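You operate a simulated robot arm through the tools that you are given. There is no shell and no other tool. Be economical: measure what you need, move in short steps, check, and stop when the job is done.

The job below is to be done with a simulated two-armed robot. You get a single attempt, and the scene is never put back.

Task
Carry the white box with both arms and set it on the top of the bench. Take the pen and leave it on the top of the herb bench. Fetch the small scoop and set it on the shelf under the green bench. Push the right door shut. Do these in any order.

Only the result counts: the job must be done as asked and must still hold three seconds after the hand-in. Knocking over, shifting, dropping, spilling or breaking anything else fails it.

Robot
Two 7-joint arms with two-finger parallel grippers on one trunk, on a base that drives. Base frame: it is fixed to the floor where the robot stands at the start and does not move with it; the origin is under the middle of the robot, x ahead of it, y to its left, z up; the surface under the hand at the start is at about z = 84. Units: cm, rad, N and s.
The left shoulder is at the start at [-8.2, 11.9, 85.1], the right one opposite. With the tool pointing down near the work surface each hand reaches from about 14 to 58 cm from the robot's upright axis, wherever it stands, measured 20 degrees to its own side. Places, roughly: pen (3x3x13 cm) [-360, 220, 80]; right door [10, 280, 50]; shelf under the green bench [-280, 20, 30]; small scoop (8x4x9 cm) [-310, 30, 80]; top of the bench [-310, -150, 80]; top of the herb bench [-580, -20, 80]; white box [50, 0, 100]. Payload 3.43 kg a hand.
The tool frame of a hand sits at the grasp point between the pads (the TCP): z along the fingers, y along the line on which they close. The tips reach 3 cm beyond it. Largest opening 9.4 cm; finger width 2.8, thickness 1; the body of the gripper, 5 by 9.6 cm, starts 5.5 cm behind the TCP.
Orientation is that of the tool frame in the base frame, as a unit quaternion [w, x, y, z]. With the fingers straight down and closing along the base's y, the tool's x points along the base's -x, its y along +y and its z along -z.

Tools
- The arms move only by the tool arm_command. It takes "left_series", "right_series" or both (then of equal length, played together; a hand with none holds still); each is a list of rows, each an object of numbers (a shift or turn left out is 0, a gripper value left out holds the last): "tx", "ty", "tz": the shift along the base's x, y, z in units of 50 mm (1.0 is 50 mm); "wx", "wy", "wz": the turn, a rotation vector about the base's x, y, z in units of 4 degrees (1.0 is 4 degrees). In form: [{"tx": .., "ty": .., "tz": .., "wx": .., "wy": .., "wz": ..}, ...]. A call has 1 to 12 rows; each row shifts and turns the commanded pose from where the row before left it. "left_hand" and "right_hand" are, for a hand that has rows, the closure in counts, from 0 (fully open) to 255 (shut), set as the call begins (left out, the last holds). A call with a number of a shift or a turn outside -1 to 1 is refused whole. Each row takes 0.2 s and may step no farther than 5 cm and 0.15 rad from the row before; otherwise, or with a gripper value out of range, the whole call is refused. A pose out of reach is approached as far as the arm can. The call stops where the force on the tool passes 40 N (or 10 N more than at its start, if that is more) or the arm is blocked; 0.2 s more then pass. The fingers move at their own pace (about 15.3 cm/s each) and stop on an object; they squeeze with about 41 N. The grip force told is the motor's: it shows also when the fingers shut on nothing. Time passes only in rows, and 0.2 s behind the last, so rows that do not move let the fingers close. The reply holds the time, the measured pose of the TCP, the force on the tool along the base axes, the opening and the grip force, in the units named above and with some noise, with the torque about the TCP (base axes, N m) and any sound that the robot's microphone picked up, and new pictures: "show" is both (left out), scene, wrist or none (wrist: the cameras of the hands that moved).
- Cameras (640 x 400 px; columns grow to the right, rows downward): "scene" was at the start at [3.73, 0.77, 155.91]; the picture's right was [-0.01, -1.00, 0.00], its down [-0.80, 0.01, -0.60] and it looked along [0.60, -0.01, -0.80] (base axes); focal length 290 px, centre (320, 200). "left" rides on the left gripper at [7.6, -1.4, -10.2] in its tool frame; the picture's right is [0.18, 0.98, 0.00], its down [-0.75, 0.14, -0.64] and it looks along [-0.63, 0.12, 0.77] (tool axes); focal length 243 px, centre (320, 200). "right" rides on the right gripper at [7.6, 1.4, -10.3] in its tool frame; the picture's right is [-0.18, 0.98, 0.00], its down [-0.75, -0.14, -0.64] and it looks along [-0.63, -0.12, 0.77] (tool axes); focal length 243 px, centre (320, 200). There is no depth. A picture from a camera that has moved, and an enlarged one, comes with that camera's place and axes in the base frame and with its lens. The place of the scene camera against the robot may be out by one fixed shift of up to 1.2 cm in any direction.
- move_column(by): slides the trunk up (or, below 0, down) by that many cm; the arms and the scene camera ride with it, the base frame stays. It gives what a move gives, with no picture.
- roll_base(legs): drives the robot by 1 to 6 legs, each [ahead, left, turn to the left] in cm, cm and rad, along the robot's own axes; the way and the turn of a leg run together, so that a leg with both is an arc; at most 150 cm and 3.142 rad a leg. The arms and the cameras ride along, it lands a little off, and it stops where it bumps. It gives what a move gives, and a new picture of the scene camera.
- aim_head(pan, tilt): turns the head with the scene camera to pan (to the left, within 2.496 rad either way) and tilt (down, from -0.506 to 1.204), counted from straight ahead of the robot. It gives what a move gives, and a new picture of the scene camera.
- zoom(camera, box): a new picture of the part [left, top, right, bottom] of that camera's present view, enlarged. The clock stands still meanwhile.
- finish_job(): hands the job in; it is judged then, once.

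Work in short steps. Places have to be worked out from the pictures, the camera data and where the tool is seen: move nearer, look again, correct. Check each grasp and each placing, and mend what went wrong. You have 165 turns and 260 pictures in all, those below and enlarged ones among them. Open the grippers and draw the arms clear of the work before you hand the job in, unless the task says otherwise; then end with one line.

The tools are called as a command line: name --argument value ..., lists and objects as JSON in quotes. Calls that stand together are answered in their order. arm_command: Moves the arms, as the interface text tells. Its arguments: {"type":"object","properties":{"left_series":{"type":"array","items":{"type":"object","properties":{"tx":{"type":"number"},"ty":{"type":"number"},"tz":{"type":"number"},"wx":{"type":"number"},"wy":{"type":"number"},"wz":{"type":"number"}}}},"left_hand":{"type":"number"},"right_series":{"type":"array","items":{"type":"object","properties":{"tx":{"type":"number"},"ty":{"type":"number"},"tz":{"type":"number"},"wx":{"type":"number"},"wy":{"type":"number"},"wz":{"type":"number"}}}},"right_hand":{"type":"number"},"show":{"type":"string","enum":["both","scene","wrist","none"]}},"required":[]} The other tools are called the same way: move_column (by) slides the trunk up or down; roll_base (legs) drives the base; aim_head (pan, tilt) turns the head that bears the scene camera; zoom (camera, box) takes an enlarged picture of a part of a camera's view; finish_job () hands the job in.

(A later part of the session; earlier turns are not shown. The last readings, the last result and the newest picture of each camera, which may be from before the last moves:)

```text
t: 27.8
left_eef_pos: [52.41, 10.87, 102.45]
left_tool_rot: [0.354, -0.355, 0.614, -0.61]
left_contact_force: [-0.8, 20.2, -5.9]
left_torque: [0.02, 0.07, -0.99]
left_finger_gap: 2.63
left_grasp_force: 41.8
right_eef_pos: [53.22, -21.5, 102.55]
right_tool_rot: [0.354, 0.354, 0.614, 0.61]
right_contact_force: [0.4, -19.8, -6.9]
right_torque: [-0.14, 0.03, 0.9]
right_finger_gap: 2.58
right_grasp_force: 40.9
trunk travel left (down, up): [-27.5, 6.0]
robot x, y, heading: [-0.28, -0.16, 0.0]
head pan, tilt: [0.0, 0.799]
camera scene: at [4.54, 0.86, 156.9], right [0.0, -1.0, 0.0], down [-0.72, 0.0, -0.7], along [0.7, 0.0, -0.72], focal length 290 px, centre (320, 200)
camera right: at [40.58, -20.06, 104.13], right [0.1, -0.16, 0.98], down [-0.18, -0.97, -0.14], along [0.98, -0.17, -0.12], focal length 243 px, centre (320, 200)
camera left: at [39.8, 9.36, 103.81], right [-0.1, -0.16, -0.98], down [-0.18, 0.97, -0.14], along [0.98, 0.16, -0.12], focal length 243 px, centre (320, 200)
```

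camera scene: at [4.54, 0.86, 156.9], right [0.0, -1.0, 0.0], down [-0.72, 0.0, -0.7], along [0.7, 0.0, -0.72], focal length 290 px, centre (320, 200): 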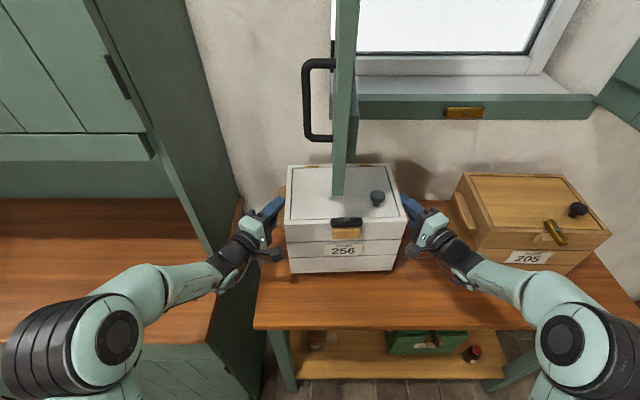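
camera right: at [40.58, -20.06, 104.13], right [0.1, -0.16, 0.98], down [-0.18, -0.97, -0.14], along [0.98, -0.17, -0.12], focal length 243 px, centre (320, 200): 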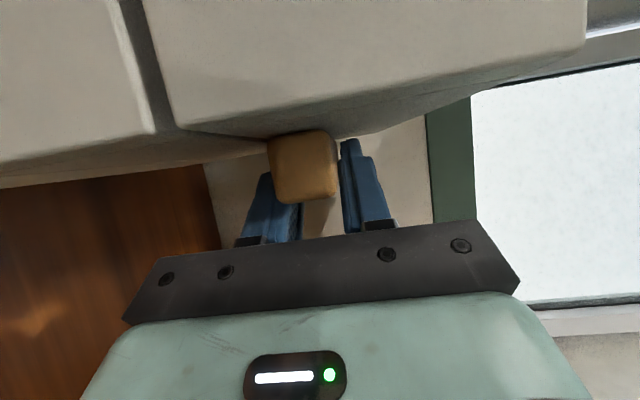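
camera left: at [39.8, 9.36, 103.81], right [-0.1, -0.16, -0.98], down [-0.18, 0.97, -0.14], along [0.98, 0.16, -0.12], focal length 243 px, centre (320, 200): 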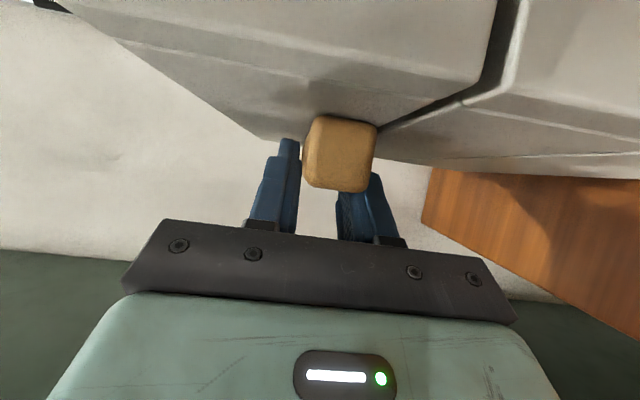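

The box is up and light (~1.3 kg). I lift 2 cm more, then back away from the shutter and strafe right to the open floor.

arm_command --left_series '[{"tz": 0.2}, {"tz": 0.2}, {}]' --right_series '[{"tz": 0.2}, {"tz": 0.2}, {}]' --show "none"

roll_base --legs '[[-32, 0, 0]]'

roll_base --legs '[[0, -60, 0]]'

```text
t: 28.6
left_eef_pos: [52.43, 10.94, 104.41]
left_tool_rot: [0.353, -0.355, 0.613, -0.611]
left_contact_force: [-1.2, 19.7, -4.4]
left_torque: [-0.06, 0.0, -0.4]
left_finger_gap: 2.59
left_grasp_force: 41.3
right_eef_pos: [53.26, -21.53, 104.62]
right_tool_rot: [0.354, 0.354, 0.614, 0.61]
right_contact_force: [1.0, -18.4, -7.4]
right_torque: [-0.35, 0.12, 0.39]
right_finger_gap: 2.6
right_grasp_force: 41.2
trunk travel left (down, up): [-27.5, 6.0]
robot x, y, heading: [-0.06, -0.18, -0.004]
head pan, tilt: [0.0, 0.799]
```

```text
t: 30.7
left_eef_pos: [20.7, 11.08, 104.45]
left_tool_rot: [0.355, -0.356, 0.612, -0.61]
left_contact_force: [0.9, 18.6, -4.4]
left_torque: [-0.19, 0.02, 0.35]
left_finger_gap: 2.61
left_grasp_force: 41.1
right_eef_pos: [21.68, -21.36, 104.61]
right_tool_rot: [0.353, 0.353, 0.614, 0.611]
right_contact_force: [-2.1, -18.5, -7.5]
right_torque: [-0.33, 0.11, 0.04]
right_finger_gap: 2.61
right_grasp_force: 40.8
trunk travel left (down, up): [-27.5, 6.0]
robot x, y, heading: [-31.88, -0.09, 0.004]
head pan, tilt: [0.0, 0.799]
camera scene: at [-27.18, 0.81, 156.91], right [0.01, -1.0, 0.0], down [-0.72, 0.0, -0.7], along [0.7, 0.0, -0.72], focal length 290 px, centre (320, 200)
```

scene: 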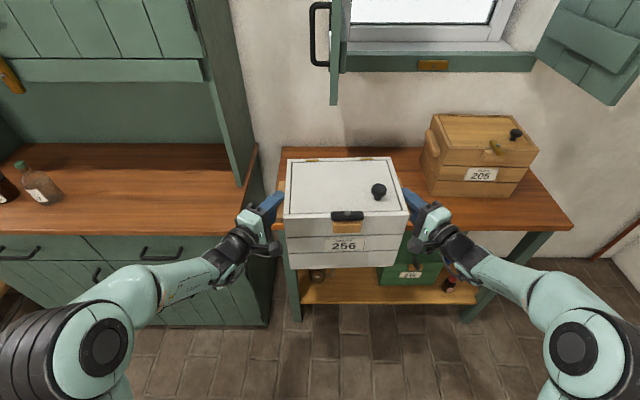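

```text
t: 36.4
left_eef_pos: [20.96, -48.82, 104.4]
left_tool_rot: [0.353, -0.354, 0.614, -0.611]
left_contact_force: [0.0, 0.7, -5.8]
left_torque: [0.0, 0.02, 0.02]
left_finger_gap: 2.61
left_grasp_force: 40.8
right_eef_pos: [21.58, -81.26, 104.6]
right_tool_rot: [0.354, 0.355, 0.614, 0.609]
right_contact_force: [-0.1, -1.3, -7.6]
right_torque: [-0.15, 0.09, -0.04]
right_finger_gap: 2.63
right_grasp_force: 41.0
trunk travel left (down, up): [-27.5, 6.0]
robot x, y, heading: [-31.29, -59.78, -0.002]
head pan, tilt: [0.0, 0.799]
camera scene: at [-27.02, -58.74, 156.9], right [0.0, -1.0, 0.0], down [-0.72, 0.0, -0.7], along [0.7, 0.0, -0.72], focal length 290 px, centre (320, 200)
```

scene: 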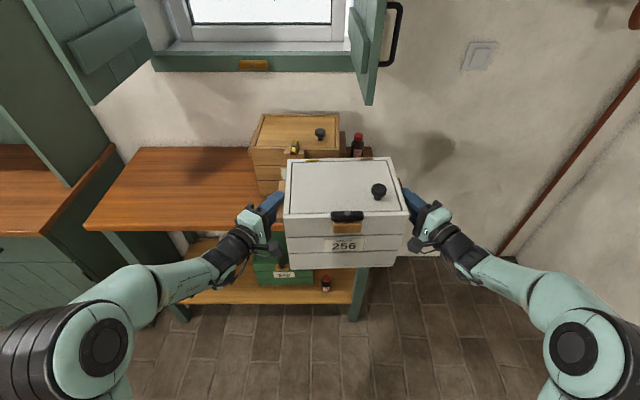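

The box is held firmly and the floor to the right is free. I turn right 180° to face the aisle.

roll_base --legs '[[0, 0, -1.57], [0, 0, -1.57]]'

aim_head --pan 0 --tilt 0.5

```text
t: 44.5
left_eef_pos: [-84.38, -68.51, 104.52]
left_tool_rot: [-0.618, 0.62, 0.343, -0.341]
left_contact_force: [1.8, -0.3, -5.6]
left_torque: [0.04, 0.02, -0.02]
left_finger_gap: 2.61
left_grasp_force: 41.4
right_eef_pos: [-83.9, -36.02, 104.56]
right_tool_rot: [0.603, 0.607, -0.367, -0.366]
right_contact_force: [-0.7, 0.0, -7.7]
right_torque: [0.26, -0.17, -0.32]
right_finger_gap: 2.59
right_grasp_force: 40.9
trunk travel left (down, up): [-27.5, 6.0]
robot x, y, heading: [-31.53, -59.52, 3.101]
head pan, tilt: [0.0, 0.799]
camera scene: at [-34.59, -58.56, 156.9], right [0.04, 1.0, 0.0], down [0.72, -0.03, -0.7], along [-0.7, 0.03, -0.72], focal length 290 px, centre (320, 200)
```

scene: 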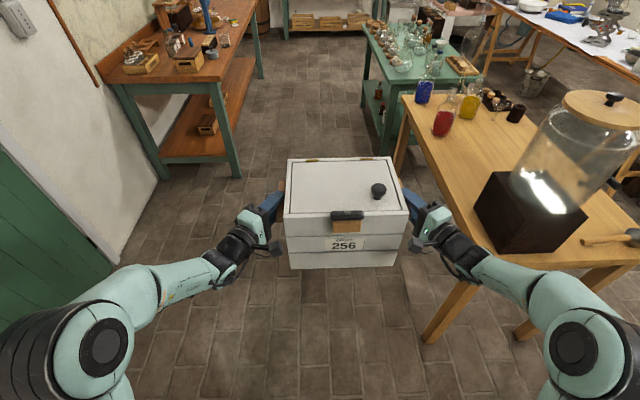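

```text
t: 45.3
left_eef_pos: [-84.38, -68.52, 104.52]
left_tool_rot: [-0.616, 0.621, 0.343, -0.341]
left_contact_force: [-0.1, 0.4, -5.3]
left_torque: [-0.15, 0.02, 0.21]
left_finger_gap: 2.63
left_grasp_force: 41.1
right_eef_pos: [-83.88, -35.99, 104.55]
right_tool_rot: [0.603, 0.607, -0.367, -0.365]
right_contact_force: [0.7, -0.7, -6.8]
right_torque: [0.36, -0.12, -0.18]
right_finger_gap: 2.62
right_grasp_force: 41.2
trunk travel left (down, up): [-27.5, 6.0]
robot x, y, heading: [-31.25, -59.75, 3.1]
head pan, tilt: [0.0, 0.499]
camera scene: at [-35.62, -58.52, 159.49], right [0.04, 1.0, 0.0], down [0.48, -0.02, -0.88], along [-0.88, 0.03, -0.48], focal length 290 px, centre (320, 200)
```

scene: 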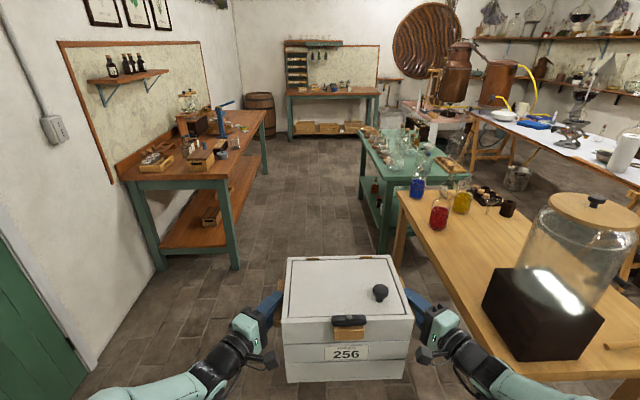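

The aisle runs from y≈−107 to −8; I'm in its middle. I correct the heading and drive ahead along it in checked legs.

roll_base --legs '[[0, 0, 0.04], [120, 0, 0]]'

```text
t: 51.7
left_eef_pos: [-202.42, -72.79, 104.31]
left_tool_rot: [-0.608, 0.61, 0.36, -0.359]
left_contact_force: [-0.5, -0.4, -5.6]
left_torque: [-0.03, 0.03, 0.02]
left_finger_gap: 2.61
left_grasp_force: 41.2
right_eef_pos: [-203.79, -40.34, 104.58]
right_tool_rot: [0.613, 0.617, -0.35, -0.347]
right_contact_force: [-0.6, -0.8, -7.4]
right_torque: [0.17, -0.14, 0.02]
right_finger_gap: 2.61
right_grasp_force: 41.3
trunk travel left (down, up): [-27.5, 6.0]
robot x, y, heading: [-150.25, -60.51, -3.119]
head pan, tilt: [0.0, 0.499]
camera scene: at [-154.25, -60.02, 159.5], right [-0.02, 1.0, 0.0], down [0.48, 0.01, -0.88], along [-0.88, -0.02, -0.48], focal length 290 px, centre (320, 200)
```

scene: 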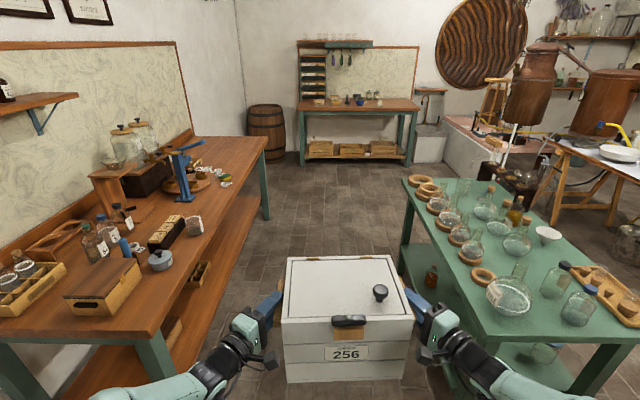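

On track at y≈−60.5. I trim the heading and continue.

roll_base --legs '[[0, 0, -0.022], [110, 0, 0]]'

roll_base --legs '[[108, 0, 0]]'

```text
t: 57.7
left_eef_pos: [-313.15, -71.25, 104.28]
left_tool_rot: [-0.611, 0.615, 0.355, -0.351]
left_contact_force: [0.9, 1.1, -7.1]
left_torque: [-0.06, 0.03, -0.02]
left_finger_gap: 2.63
left_grasp_force: 40.8
right_eef_pos: [-313.84, -38.61, 104.55]
right_tool_rot: [0.609, 0.613, -0.356, -0.355]
right_contact_force: [0.0, -0.4, -7.0]
right_torque: [0.15, -0.12, -0.04]
right_finger_gap: 2.6
right_grasp_force: 40.7
trunk travel left (down, up): [-27.5, 6.0]
robot x, y, heading: [-260.72, -60.79, 3.137]
head pan, tilt: [0.0, 0.499]
camera scene: at [-264.77, -59.55, 159.5], right [0.0, 1.0, 0.0], down [0.48, 0.0, -0.88], along [-0.88, 0.0, -0.48], focal length 290 px, centre (320, 200)
```

scene: 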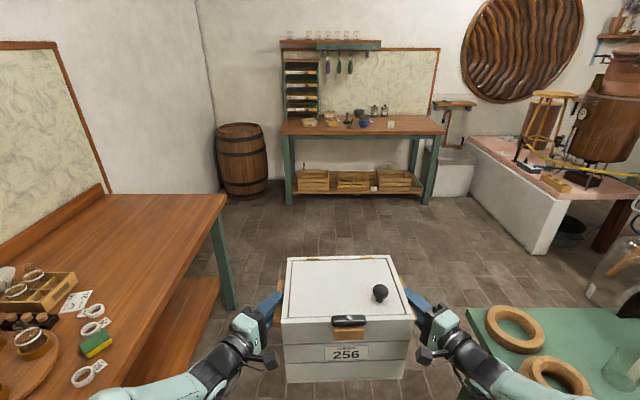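

```text
t: 63.2
left_eef_pos: [-420.4, -72.73, 104.32]
left_tool_rot: [-0.607, 0.611, 0.361, -0.357]
left_contact_force: [-0.4, 0.8, -6.5]
left_torque: [-0.05, 0.02, 0.01]
left_finger_gap: 2.63
left_grasp_force: 40.7
right_eef_pos: [-421.5, -40.36, 104.55]
right_tool_rot: [0.612, 0.616, -0.352, -0.348]
right_contact_force: [-0.1, 0.0, -6.8]
right_torque: [0.18, -0.13, 0.01]
right_finger_gap: 2.63
right_grasp_force: 41.3
trunk travel left (down, up): [-27.5, 6.0]
robot x, y, heading: [-368.14, -61.11, -3.121]
head pan, tilt: [0.0, 0.499]
camera scene: at [-372.07, -60.27, 159.5], right [-0.02, 1.0, 0.0], down [0.48, 0.01, -0.88], along [-0.88, -0.01, -0.48], focal length 290 px, centre (320, 200)
```

scene: 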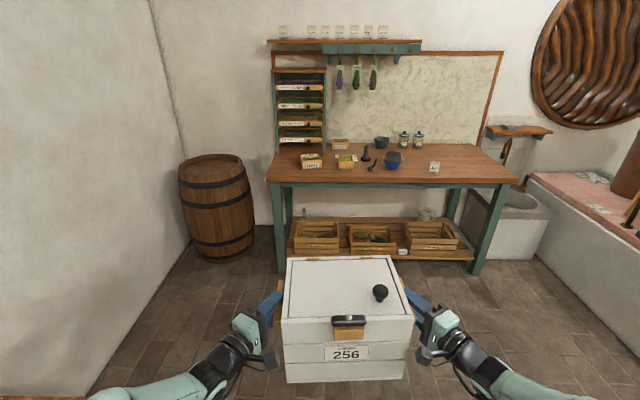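

The bench's free end lies to my left (x≈−350..−407). I raise the trunk 4 cm, go 6 cm farther, then turn left to face the bench.

move_column --by 4

roll_base --legs '[[6, 0, 0], [0, 0, 1.55]]'

aim_head --pan 0 --tilt 0.85

```text
t: 64.1
left_eef_pos: [-420.12, -72.84, 108.34]
left_tool_rot: [-0.606, 0.612, 0.36, -0.357]
left_contact_force: [0.8, 0.6, -5.9]
left_torque: [-0.1, 0.0, 0.14]
left_finger_gap: 2.63
left_grasp_force: 41.3
right_eef_pos: [-421.42, -40.24, 108.48]
right_tool_rot: [0.612, 0.617, -0.352, -0.348]
right_contact_force: [0.4, -1.8, -7.4]
right_torque: [0.29, -0.11, -0.11]
right_finger_gap: 2.62
right_grasp_force: 41.0
trunk travel left (down, up): [-31.5, 2.0]
robot x, y, heading: [-368.19, -61.01, -3.128]
head pan, tilt: [0.0, 0.499]
```

```text
t: 68.8
left_eef_pos: [-364.13, -113.85, 108.38]
left_tool_rot: [-0.19, 0.19, 0.684, -0.678]
left_contact_force: [-0.7, 1.1, -5.3]
left_torque: [-0.06, -0.02, -0.01]
left_finger_gap: 2.6
left_grasp_force: 41.3
right_eef_pos: [-396.6, -113.93, 108.41]
right_tool_rot: [0.682, 0.688, 0.175, 0.175]
right_contact_force: [0.6, -0.8, -6.5]
right_torque: [0.15, 0.32, -0.25]
right_finger_gap: 2.62
right_grasp_force: 41.2
trunk travel left (down, up): [-31.5, 2.0]
robot x, y, heading: [-373.76, -60.72, -1.595]
head pan, tilt: [0.0, 0.499]
camera scene: at [-373.35, -65.07, 163.91], right [-1.0, 0.02, 0.0], down [0.01, 0.48, -0.88], along [-0.02, -0.88, -0.48], focal length 290 px, centre (320, 200)
```

scene: 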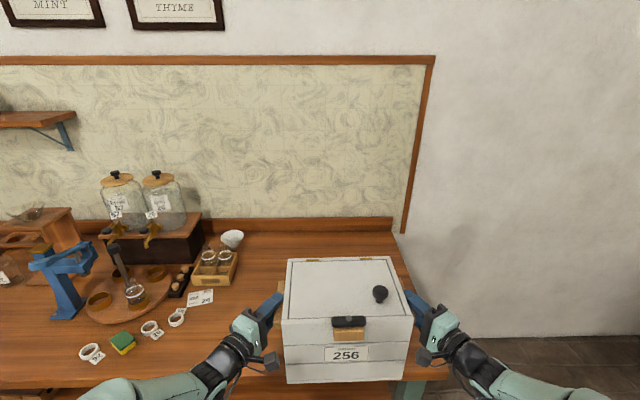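

```text
t: 69.6
left_eef_pos: [-364.26, -113.85, 108.41]
left_tool_rot: [-0.189, 0.19, 0.684, -0.679]
left_contact_force: [-0.8, -0.2, -5.7]
left_torque: [0.0, -0.19, 0.2]
left_finger_gap: 2.66
left_grasp_force: 41.0
right_eef_pos: [-396.63, -113.92, 108.58]
right_tool_rot: [0.681, 0.688, 0.176, 0.175]
right_contact_force: [1.4, 0.7, -6.6]
right_torque: [0.17, 0.31, -0.21]
right_finger_gap: 2.63
right_grasp_force: 40.3
trunk travel left (down, up): [-31.5, 2.0]
robot x, y, heading: [-373.69, -61.06, -1.59]
head pan, tilt: [0.0, 0.85]
camera scene: at [-373.33, -63.79, 160.92], right [-1.0, 0.02, 0.0], down [0.02, 0.75, -0.66], along [-0.01, -0.66, -0.75], focal length 290 px, centre (320, 200)
```

scene: 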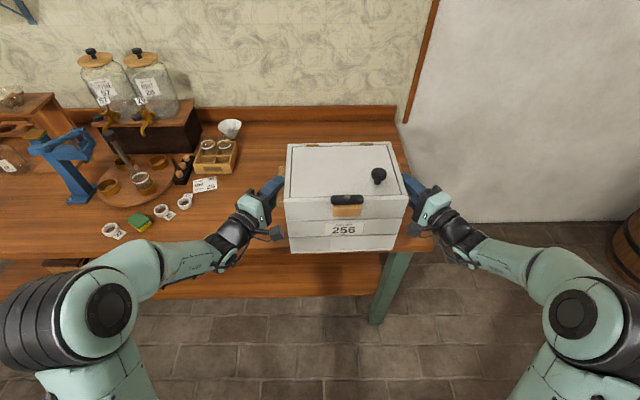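

The box centre is at x≈−380, between the bench's end (−408) and the clutter (>−345). I drive 13 cm ahead so that it's wholly over the top.

roll_base --legs '[[13, 0, 0.015]]'

```text
t: 70.9
left_eef_pos: [-363.65, -126.73, 108.41]
left_tool_rot: [-0.184, 0.186, 0.685, -0.68]
left_contact_force: [-1.4, 1.1, -6.0]
left_torque: [-0.04, -0.05, 0.0]
left_finger_gap: 2.64
left_grasp_force: 41.2
right_eef_pos: [-396.17, -127.2, 108.59]
right_tool_rot: [0.681, 0.687, 0.181, 0.179]
right_contact_force: [1.1, -0.1, -7.3]
right_torque: [0.16, 0.23, -0.07]
right_finger_gap: 2.64
right_grasp_force: 40.7
trunk travel left (down, up): [-31.5, 2.0]
robot x, y, heading: [-374.29, -74.5, -1.58]
head pan, tilt: [0.0, 0.85]
camera scene: at [-373.45, -76.86, 160.89], right [-1.0, 0.01, 0.0], down [0.0, 0.75, -0.66], along [0.0, -0.66, -0.75], focal length 290 px, centre (320, 200)
```

scene: 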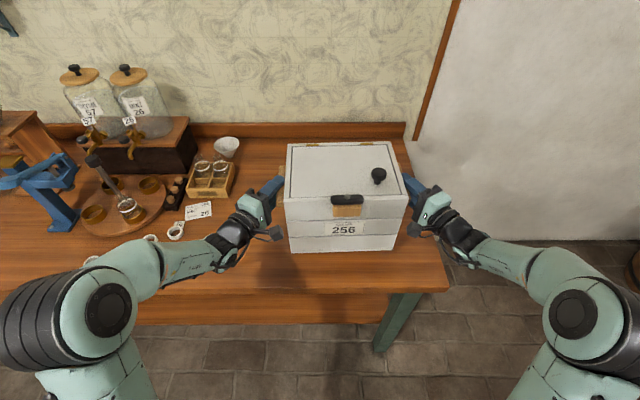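

All of the box is over the top now. I lower the trunk 7 cm, then finish slowly with the arms until the weight is taken.

move_column --by -7

arm_command --left_series '[{"tz": -0.1}, {"tz": -0.1}, {}]' --right_series '[{"tz": -0.1}, {"tz": -0.1}, {}]' --show "scene"

```text
t: 72.0
left_eef_pos: [-363.67, -126.81, 101.26]
left_tool_rot: [-0.184, 0.185, 0.685, -0.68]
left_contact_force: [-0.6, 0.7, -6.4]
left_torque: [0.02, -0.18, 0.06]
left_finger_gap: 2.6
left_grasp_force: 40.8
right_eef_pos: [-395.97, -127.33, 101.61]
right_tool_rot: [0.681, 0.686, 0.181, 0.18]
right_contact_force: [0.9, -0.5, -6.5]
right_torque: [0.15, 0.27, -0.07]
right_finger_gap: 2.6
right_grasp_force: 41.2
trunk travel left (down, up): [-24.5, 9.0]
robot x, y, heading: [-373.9, -74.18, -1.576]
head pan, tilt: [0.0, 0.85]
```

```text
t: 72.8
left_eef_pos: [-363.57, -126.7, 100.36]
left_tool_rot: [-0.185, 0.186, 0.685, -0.68]
left_contact_force: [-5.2, 1.2, -5.6]
left_torque: [0.05, 0.07, 0.32]
left_finger_gap: 2.66
left_grasp_force: 40.6
right_eef_pos: [-396.16, -127.31, 100.48]
right_tool_rot: [0.681, 0.687, 0.181, 0.179]
right_contact_force: [4.9, -1.0, -6.6]
right_torque: [0.1, 0.18, -0.86]
right_finger_gap: 2.59
right_grasp_force: 41.1
trunk travel left (down, up): [-24.5, 9.0]
robot x, y, heading: [-373.88, -74.22, -1.582]
head pan, tilt: [0.0, 0.85]
camera scene: at [-373.45, -76.97, 153.33], right [-1.0, 0.01, 0.0], down [0.0, 0.75, -0.66], along [0.0, -0.66, -0.75], focal length 290 px, centre (320, 200)
```

scene: 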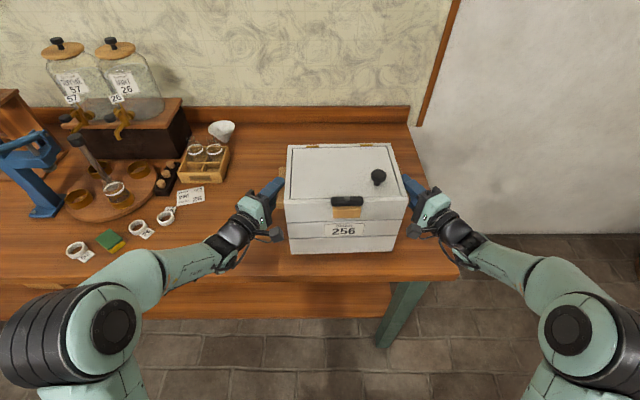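

Not resting yet (hands still carry ~6 N each). I lower further in small steps.

arm_command --left_series '[{"tz": -0.08}, {"tz": -0.08}, {}]' --right_series '[{"tz": -0.08}, {"tz": -0.08}, {}]' --show "none"

arm_command --left_series '[{"tz": -0.06}, {"tz": -0.06}, {}]' --right_series '[{"tz": -0.06}, {"tz": -0.06}, {}]' --show "none"

```text
t: 73.6
left_eef_pos: [-363.71, -126.73, 99.57]
left_tool_rot: [-0.185, 0.186, 0.685, -0.679]
left_contact_force: [-7.6, 6.1, -3.4]
left_torque: [-0.15, 0.0, -1.0]
left_finger_gap: 2.63
left_grasp_force: 40.8
right_eef_pos: [-396.21, -127.21, 99.76]
right_tool_rot: [0.681, 0.687, 0.18, 0.178]
right_contact_force: [6.6, -6.6, -6.9]
right_torque: [-0.07, 0.41, -1.28]
right_finger_gap: 2.63
right_grasp_force: 41.4
trunk travel left (down, up): [-24.5, 9.0]
robot x, y, heading: [-374.18, -74.53, -1.581]
head pan, tilt: [0.0, 0.85]
```

```text
t: 74.4
left_eef_pos: [-363.74, -126.67, 99.27]
left_tool_rot: [0.184, -0.185, -0.681, 0.684]
left_contact_force: [-7.6, 1.0, 16.8]
left_torque: [0.12, 0.08, -0.52]
left_finger_gap: 2.66
left_grasp_force: 41.0
right_eef_pos: [-396.21, -127.1, 99.38]
right_tool_rot: [0.683, 0.685, 0.181, 0.179]
right_contact_force: [0.6, 0.4, 4.3]
right_torque: [0.04, -0.38, 0.42]
right_finger_gap: 2.61
right_grasp_force: 40.9
trunk travel left (down, up): [-24.5, 9.0]
robot x, y, heading: [-373.97, -74.36, -1.579]
head pan, tilt: [0.0, 0.85]
```

The box rests on the bench (force now upward). I open both hands and check.

arm_command --left_series '[{"tz": 0.03}, {}, {}, {}]' --right_series '[{"tz": 0.01}, {}, {}, {}]' --left_hand 0 --right_hand 0

```text
t: 75.4
left_eef_pos: [-363.62, -126.56, 99.13]
left_tool_rot: [-0.183, 0.185, 0.684, -0.681]
left_contact_force: [0.4, 0.5, 0.1]
left_torque: [-0.01, -0.01, 0.02]
left_finger_gap: 9.4
left_grasp_force: 0.0
right_eef_pos: [-396.17, -127.24, 99.04]
right_tool_rot: [0.681, 0.687, 0.181, 0.179]
right_contact_force: [-1.3, 0.1, 0.4]
right_torque: [-0.03, -0.07, -0.02]
right_finger_gap: 9.38
right_grasp_force: 0.2
trunk travel left (down, up): [-24.5, 9.0]
robot x, y, heading: [-373.88, -74.5, -1.578]
head pan, tilt: [0.0, 0.85]
camera scene: at [-373.47, -76.87, 153.33], right [-1.0, 0.01, 0.0], down [0.01, 0.75, -0.66], along [0.0, -0.66, -0.75], focal length 290 px, centre (320, 200)
camera right: at [-394.51, -114.6, 100.75], right [-0.16, -0.1, 0.98], down [-0.97, 0.19, -0.14], along [-0.17, -0.98, -0.12], focal length 243 px, centre (320, 200)
camera left: at [-365.04, -114.02, 100.46], right [-0.15, 0.1, -0.98], down [0.98, 0.18, -0.14], along [0.16, -0.98, -0.12], focal length 243 px, centre (320, 200)
```

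scene: 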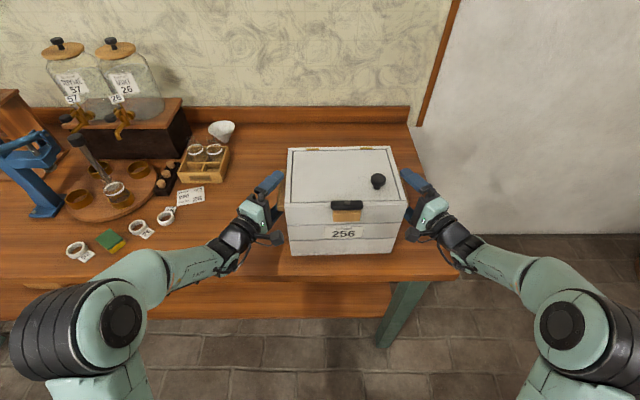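
right: 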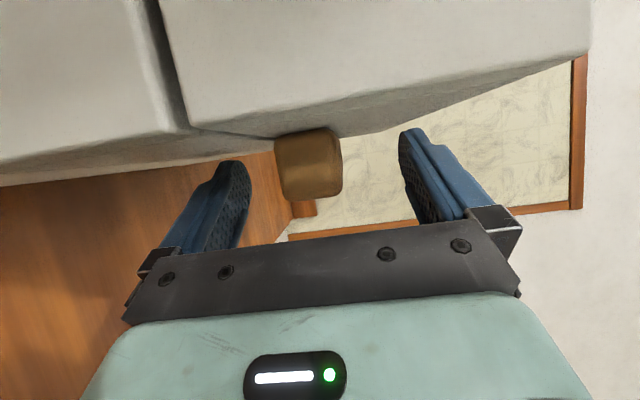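
left: 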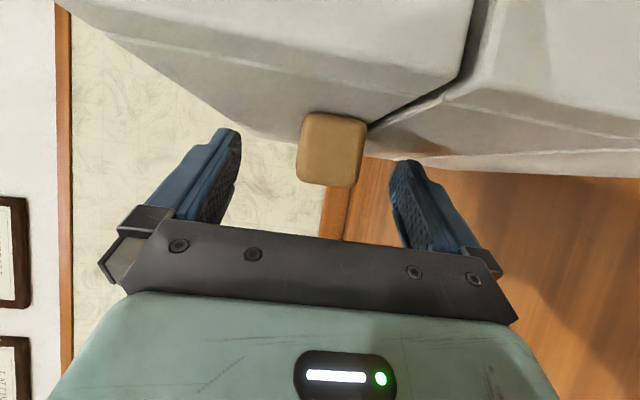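

The box stands on the bench, free of the fingers. I withdraw both hands along their approach and roll back.

arm_command --left_series '[{"tx": 0.25, "ty": 0.3}, {"tx": 0.4, "ty": 0.69}, {"tx": 0.4, "ty": 0.69}, {"tz": 0.8}]' --right_series '[{"tx": -0.25, "ty": 0.3}, {"tx": -0.4, "ty": 0.69}, {"tx": -0.4, "ty": 0.69}, {"tz": 0.8}]' --show "none"

roll_base --legs '[[-14, 0, 0]]'

```text
t: 76.4
left_eef_pos: [-358.33, -118.18, 103.3]
left_tool_rot: [-0.184, 0.185, 0.684, -0.681]
left_contact_force: [1.2, 0.7, -0.6]
left_torque: [-0.04, 0.05, 0.0]
left_finger_gap: 9.41
left_grasp_force: 0.2
right_eef_pos: [-401.14, -118.56, 103.18]
right_tool_rot: [0.681, 0.686, 0.18, 0.18]
right_contact_force: [-1.1, 0.5, 0.0]
right_torque: [0.0, 0.01, 0.01]
right_finger_gap: 9.38
right_grasp_force: 0.1
trunk travel left (down, up): [-24.5, 9.0]
robot x, y, heading: [-374.02, -74.36, -1.573]
head pan, tilt: [0.0, 0.85]
```

```text
t: 77.7
left_eef_pos: [-358.16, -103.98, 103.15]
left_tool_rot: [-0.183, 0.186, 0.685, -0.68]
left_contact_force: [0.3, -0.8, -0.3]
left_torque: [0.02, 0.04, 0.01]
left_finger_gap: 9.38
left_grasp_force: 0.0
right_eef_pos: [-400.94, -104.35, 103.09]
right_tool_rot: [0.682, 0.686, 0.181, 0.179]
right_contact_force: [-0.5, 0.6, -0.2]
right_torque: [0.02, 0.0, -0.02]
right_finger_gap: 9.42
right_grasp_force: 0.0
trunk travel left (down, up): [-24.5, 9.0]
robot x, y, heading: [-374.11, -60.51, -1.576]
head pan, tilt: [0.0, 0.85]
camera scene: at [-373.35, -62.52, 153.34], right [-1.0, 0.01, 0.0], down [0.0, 0.75, -0.66], along [0.0, -0.66, -0.75], focal length 290 px, centre (320, 200)
```

scene: 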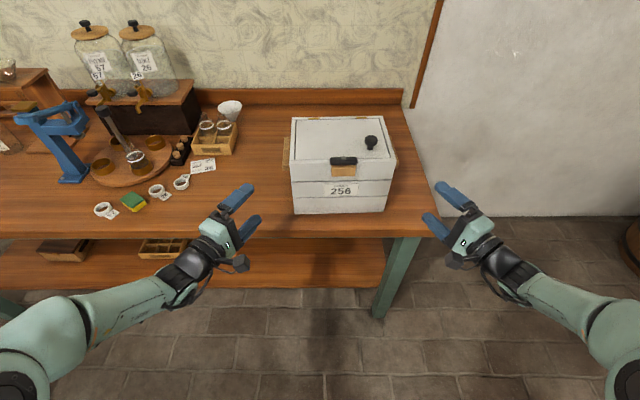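

White box done. Next I look behind left toward the green bench for the scoop, and behind right.

aim_head --pan 2.49 --tilt 0.55

aim_head --pan -2.49 --tilt 0.3

```text
t: 80.0
left_eef_pos: [-358.1, -104.01, 103.23]
left_tool_rot: [-0.184, 0.186, 0.685, -0.68]
left_contact_force: [0.9, 0.8, 0.2]
left_torque: [-0.01, 0.0, -0.02]
left_finger_gap: 9.41
left_grasp_force: 0.1
right_eef_pos: [-400.91, -104.43, 103.14]
right_tool_rot: [0.681, 0.687, 0.18, 0.179]
right_contact_force: [-0.6, -0.4, -0.3]
right_torque: [0.0, -0.02, -0.02]
right_finger_gap: 9.37
right_grasp_force: 0.1
trunk travel left (down, up): [-24.5, 9.0]
robot x, y, heading: [-373.99, -60.14, -1.577]
head pan, tilt: [2.491, 0.55]
camera scene: at [-367.82, -47.69, 155.88], right [0.79, -0.61, 0.0], down [-0.32, -0.41, -0.85], along [0.52, 0.68, -0.52], focal length 290 px, centre (320, 200)
```

scene: 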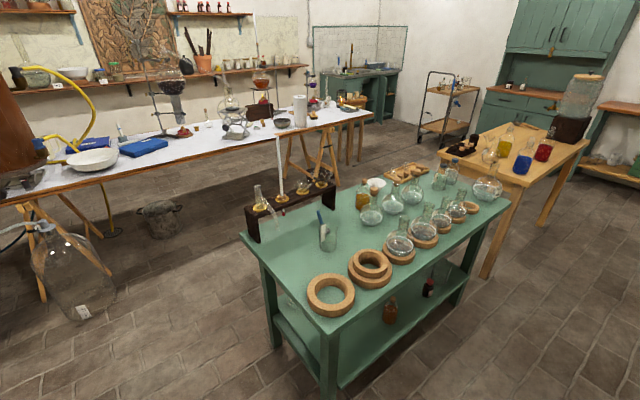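

```text
t: 83.9
left_eef_pos: [-358.13, -103.99, 103.16]
left_tool_rot: [-0.185, 0.185, 0.685, -0.68]
left_contact_force: [1.0, -1.1, -0.1]
left_torque: [-0.03, 0.0, 0.0]
left_finger_gap: 9.4
left_grasp_force: 0.0
right_eef_pos: [-400.87, -104.45, 103.21]
right_tool_rot: [0.68, 0.687, 0.181, 0.179]
right_contact_force: [0.0, 1.0, 1.2]
right_torque: [-0.04, -0.05, 0.05]
right_finger_gap: 9.4
right_grasp_force: 0.2
trunk travel left (down, up): [-24.5, 9.0]
robot x, y, heading: [-373.93, -59.7, -1.572]
head pan, tilt: [-2.491, 0.3]
camera scene: at [-378.92, -47.34, 158.17], right [0.8, 0.6, 0.0], down [0.18, -0.24, -0.96], along [-0.57, 0.76, -0.3], focal length 290 px, centre (320, 200)
```

scene: 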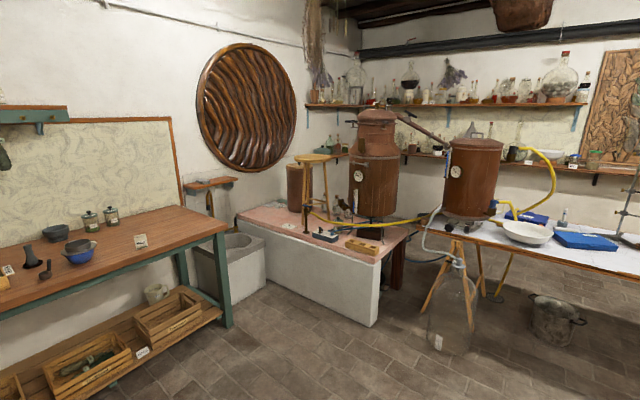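

Something blue stands in a glass near where the scoop should be. I look back there and enlarge it, and the still table for the pen.

aim_head --pan 2.49 --tilt 0.55

zoom --camera "scene" --box '[230, 160, 410, 320]'

zoom --camera "scene" --box '[0, 70, 220, 200]'

zoom --camera "scene" --box '[180, 60, 400, 190]'

```text
t: 87.8
left_eef_pos: [-358.26, -104.03, 103.11]
left_tool_rot: [-0.184, 0.185, 0.685, -0.68]
left_contact_force: [0.3, -0.2, 0.5]
left_torque: [0.03, 0.01, 0.04]
left_finger_gap: 9.41
left_grasp_force: 0.0
right_eef_pos: [-400.94, -104.4, 103.07]
right_tool_rot: [0.681, 0.686, 0.181, 0.18]
right_contact_force: [0.9, 0.1, -0.4]
right_torque: [-0.01, -0.03, -0.01]
right_finger_gap: 9.42
right_grasp_force: 0.2
trunk travel left (down, up): [-24.5, 9.0]
robot x, y, heading: [-373.94, -60.13, -1.575]
head pan, tilt: [2.491, 0.55]
camera scene: at [-367.82, -47.69, 155.88], right [0.79, -0.61, 0.0], down [-0.32, -0.41, -0.85], along [0.52, 0.68, -0.52], focal length 290 px, centre (320, 200)
```

scene: 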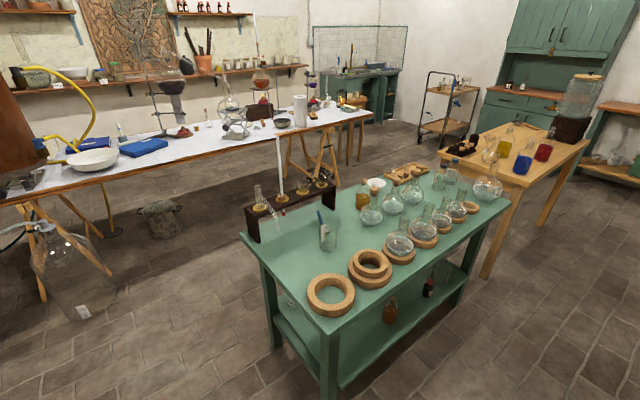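

```text
2.50 times, centred on (320, 240) of scene
camera zoom: at [-367.82, -47.69, 155.88], right [0.79, -0.61, 0.0], down [-0.32, -0.41, -0.85], along [0.52, 0.68, -0.52], focal length 726 px, centre (320, 100)
```

zoom: 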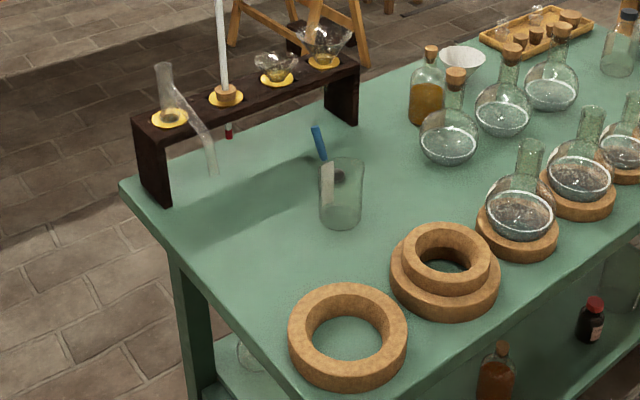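

```text
2.91 times, centred on (110, 135) of scene
camera zoom: at [-367.82, -47.69, 155.88], right [0.79, -0.61, 0.0], down [-0.32, -0.41, -0.85], along [0.52, 0.68, -0.52], focal length 845 px, centre (931, 389)
```

zoom: 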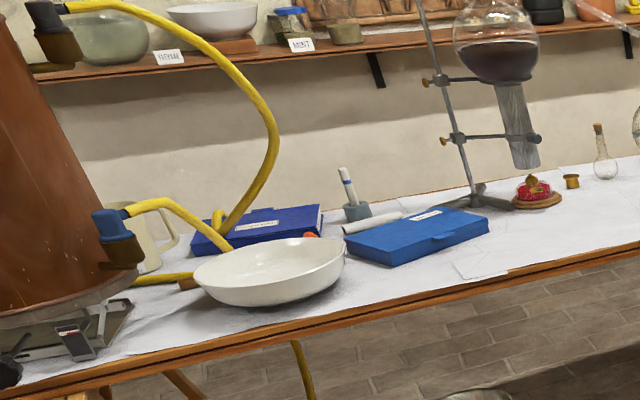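

```text
2.91 times, centred on (290, 125) of scene
camera zoom: at [-367.82, -47.69, 155.88], right [0.79, -0.61, 0.0], down [-0.32, -0.41, -0.85], along [0.52, 0.68, -0.52], focal length 845 px, centre (407, 418)
```

zoom: 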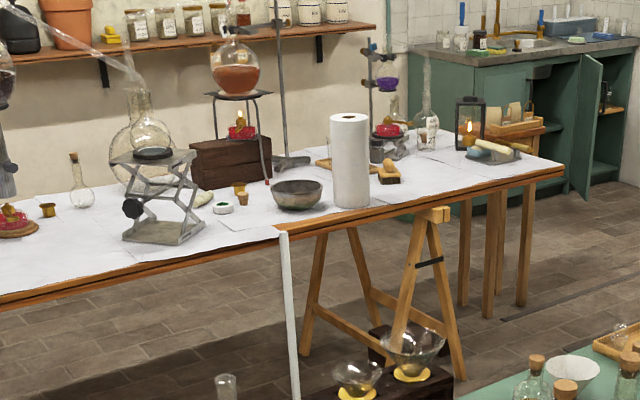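

The scoop leans in a beaker at ≈(−315, 17) near the green bench's far end; the pen stands in a small holder at ≈(−360, 195) on the still table. I move to the green bench's west end, then turn to face it.

roll_base --legs '[[-20, 48, 0]]'

```text
t: 92.7
left_eef_pos: [-308.89, -84.49, 103.24]
left_tool_rot: [-0.185, 0.186, 0.684, -0.681]
left_contact_force: [0.3, 0.9, 0.7]
left_torque: [-0.03, -0.01, 0.01]
left_finger_gap: 9.4
left_grasp_force: 0.0
right_eef_pos: [-351.59, -84.8, 103.15]
right_tool_rot: [0.681, 0.686, 0.18, 0.179]
right_contact_force: [0.1, 0.3, 0.5]
right_torque: [0.02, 0.0, 0.01]
right_finger_gap: 9.42
right_grasp_force: 0.1
trunk travel left (down, up): [-24.5, 9.0]
robot x, y, heading: [-324.43, -40.5, -1.576]
head pan, tilt: [2.491, 0.55]
camera scene: at [-318.41, -28.09, 155.87], right [0.79, -0.61, 0.0], down [-0.32, -0.41, -0.85], along [0.52, 0.67, -0.52], focal length 290 px, centre (320, 200)
```

scene: 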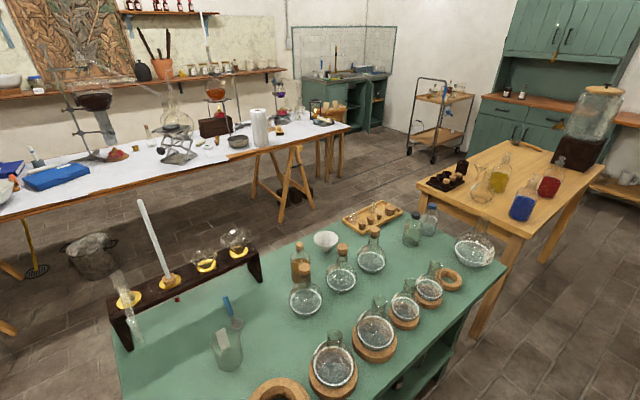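

I strafed the wrong way (left is +x when facing −y), with nothing touched. Now I go right 92 cm, then back, then turn left to face +x.

roll_base --legs '[[0, -92, 0], [-57, 0, 0], [0, 0, 1.576]]'

aim_head --pan 0 --tilt 0.6

```text
t: 108.1
left_eef_pos: [-375.04, 36.48, 103.16]
left_tool_rot: [0.36, -0.363, 0.61, -0.606]
left_contact_force: [0.2, -0.2, -0.7]
left_torque: [-0.02, -0.02, -0.02]
left_finger_gap: 9.41
left_grasp_force: 0.0
right_eef_pos: [-373.44, -6.18, 103.2]
right_tool_rot: [0.346, 0.349, 0.618, 0.614]
right_contact_force: [0.7, 0.1, 0.2]
right_torque: [-0.03, 0.03, 0.0]
right_finger_gap: 9.42
right_grasp_force: 0.0
trunk travel left (down, up): [-24.5, 9.0]
robot x, y, heading: [-418.75, 19.55, 0.024]
head pan, tilt: [2.491, 0.55]
camera scene: at [-429.48, 25.32, 155.88], right [0.59, 0.81, 0.0], down [0.42, -0.31, -0.85], along [-0.69, 0.5, -0.52], focal length 290 px, centre (320, 200)
```

scene: 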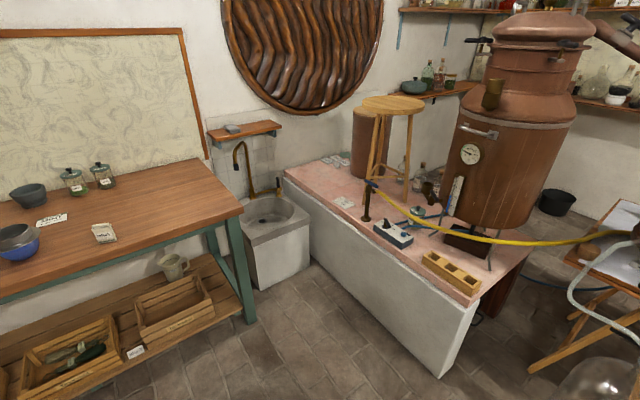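

```text
t: 110.4
left_eef_pos: [-374.97, 36.47, 103.13]
left_tool_rot: [0.36, -0.363, 0.609, -0.606]
left_contact_force: [-0.2, 1.3, 0.0]
left_torque: [0.0, 0.03, 0.0]
left_finger_gap: 9.4
left_grasp_force: 0.1
right_eef_pos: [-373.37, -6.27, 103.1]
right_tool_rot: [0.346, 0.348, 0.619, 0.613]
right_contact_force: [-0.3, -0.6, 0.1]
right_torque: [0.01, -0.03, 0.0]
right_finger_gap: 9.4
right_grasp_force: 0.0
trunk travel left (down, up): [-24.5, 9.0]
robot x, y, heading: [-418.31, 19.24, 0.025]
head pan, tilt: [0.0, 0.6]
camera scene: at [-413.37, 20.28, 155.42], right [0.02, -1.0, 0.0], down [-0.56, -0.01, -0.83], along [0.82, 0.02, -0.56], focal length 290 px, centre (320, 200)
```

scene: 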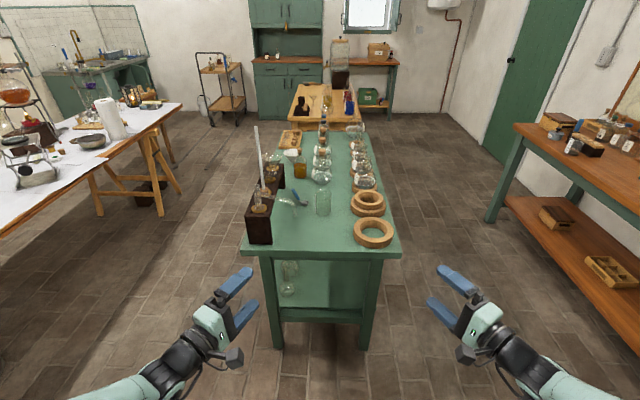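

Facing the green bench end now. I enlarge the beaker with the scoop and the shelf below.

zoom --camera "scene" --box '[230, 140, 410, 260]'

zoom --camera "scene" --box '[240, 240, 420, 360]'

```text
3.33 times, centred on (320, 200) of scene
camera zoom: at [-413.37, 20.28, 155.42], right [0.02, -1.0, 0.0], down [-0.56, -0.01, -0.83], along [0.82, 0.02, -0.56], focal length 968 px, centre (320, 200)
```

zoom: 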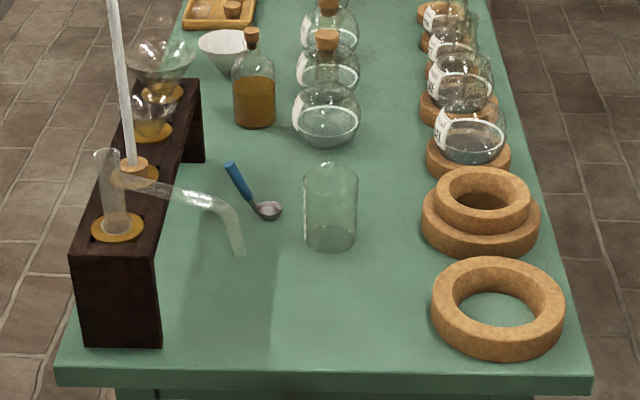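

```text
3.33 times, centred on (330, 300) of scene
camera zoom: at [-413.37, 20.28, 155.42], right [0.02, -1.0, 0.0], down [-0.56, -0.01, -0.83], along [0.82, 0.02, -0.56], focal length 968 px, centre (287, -133)
```

zoom: 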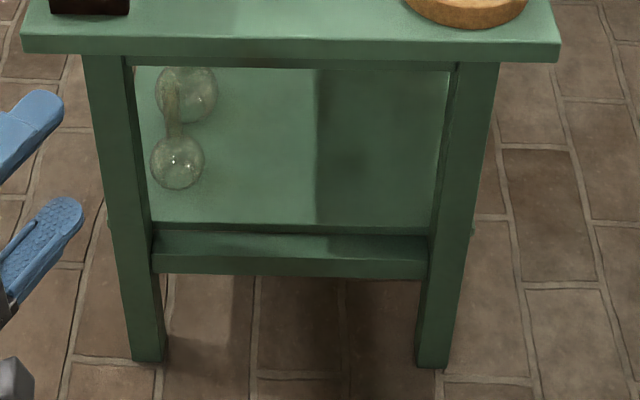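

The scoop lies on the top at ≈(−306, 31), its blue handle pointing to about (0.57, 0.82). I look straight down to see how far my base is from the bench end.

roll_base --legs '[[30, -4, -0.025]]'

aim_head --pan 0 --tilt 1.2

```text
t: 112.4
left_eef_pos: [-344.99, 31.91, 103.25]
left_tool_rot: [0.353, -0.355, 0.614, -0.61]
left_contact_force: [0.0, -0.2, -0.6]
left_torque: [-0.05, 0.01, -0.01]
left_finger_gap: 9.4
left_grasp_force: 0.2
right_eef_pos: [-344.2, -10.78, 103.1]
right_tool_rot: [0.352, 0.355, 0.615, 0.61]
right_contact_force: [0.3, -0.7, 0.0]
right_torque: [0.04, -0.01, -0.02]
right_finger_gap: 9.4
right_grasp_force: 0.1
trunk travel left (down, up): [-24.5, 9.0]
robot x, y, heading: [-388.68, 15.86, -0.003]
head pan, tilt: [0.0, 0.6]
camera scene: at [-383.58, 16.61, 155.42], right [0.0, -1.0, 0.0], down [-0.57, 0.0, -0.82], along [0.82, 0.0, -0.57], focal length 290 px, centre (320, 200)
```

scene: 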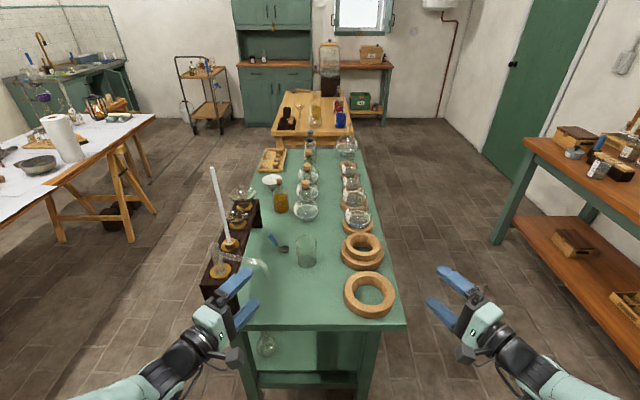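

```text
t: 113.4
left_eef_pos: [-344.99, 31.92, 103.18]
left_tool_rot: [0.353, -0.356, 0.614, -0.609]
left_contact_force: [-0.2, 0.2, -0.9]
left_torque: [-0.03, 0.02, 0.05]
left_finger_gap: 9.44
left_grasp_force: 0.2
right_eef_pos: [-344.23, -10.84, 103.21]
right_tool_rot: [0.351, 0.355, 0.615, 0.61]
right_contact_force: [0.0, -0.1, -0.8]
right_torque: [-0.04, 0.0, 0.01]
right_finger_gap: 9.4
right_grasp_force: 0.0
trunk travel left (down, up): [-24.5, 9.0]
robot x, y, heading: [-388.97, 15.7, -0.003]
head pan, tilt: [0.0, 1.201]
camera scene: at [-386.88, 16.61, 150.97], right [0.0, -1.0, 0.0], down [-0.93, 0.0, -0.36], along [0.36, 0.0, -0.93], focal length 290 px, centre (320, 200)
```

scene: 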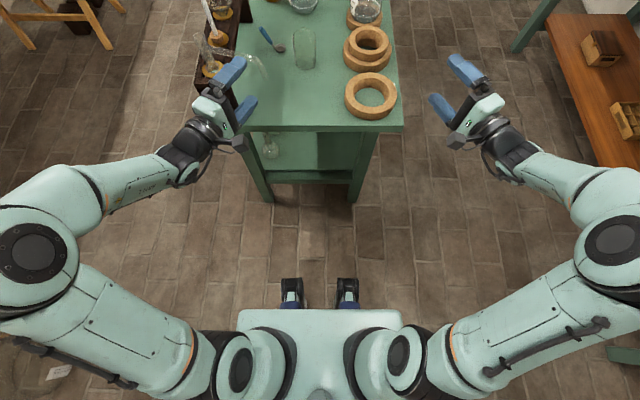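

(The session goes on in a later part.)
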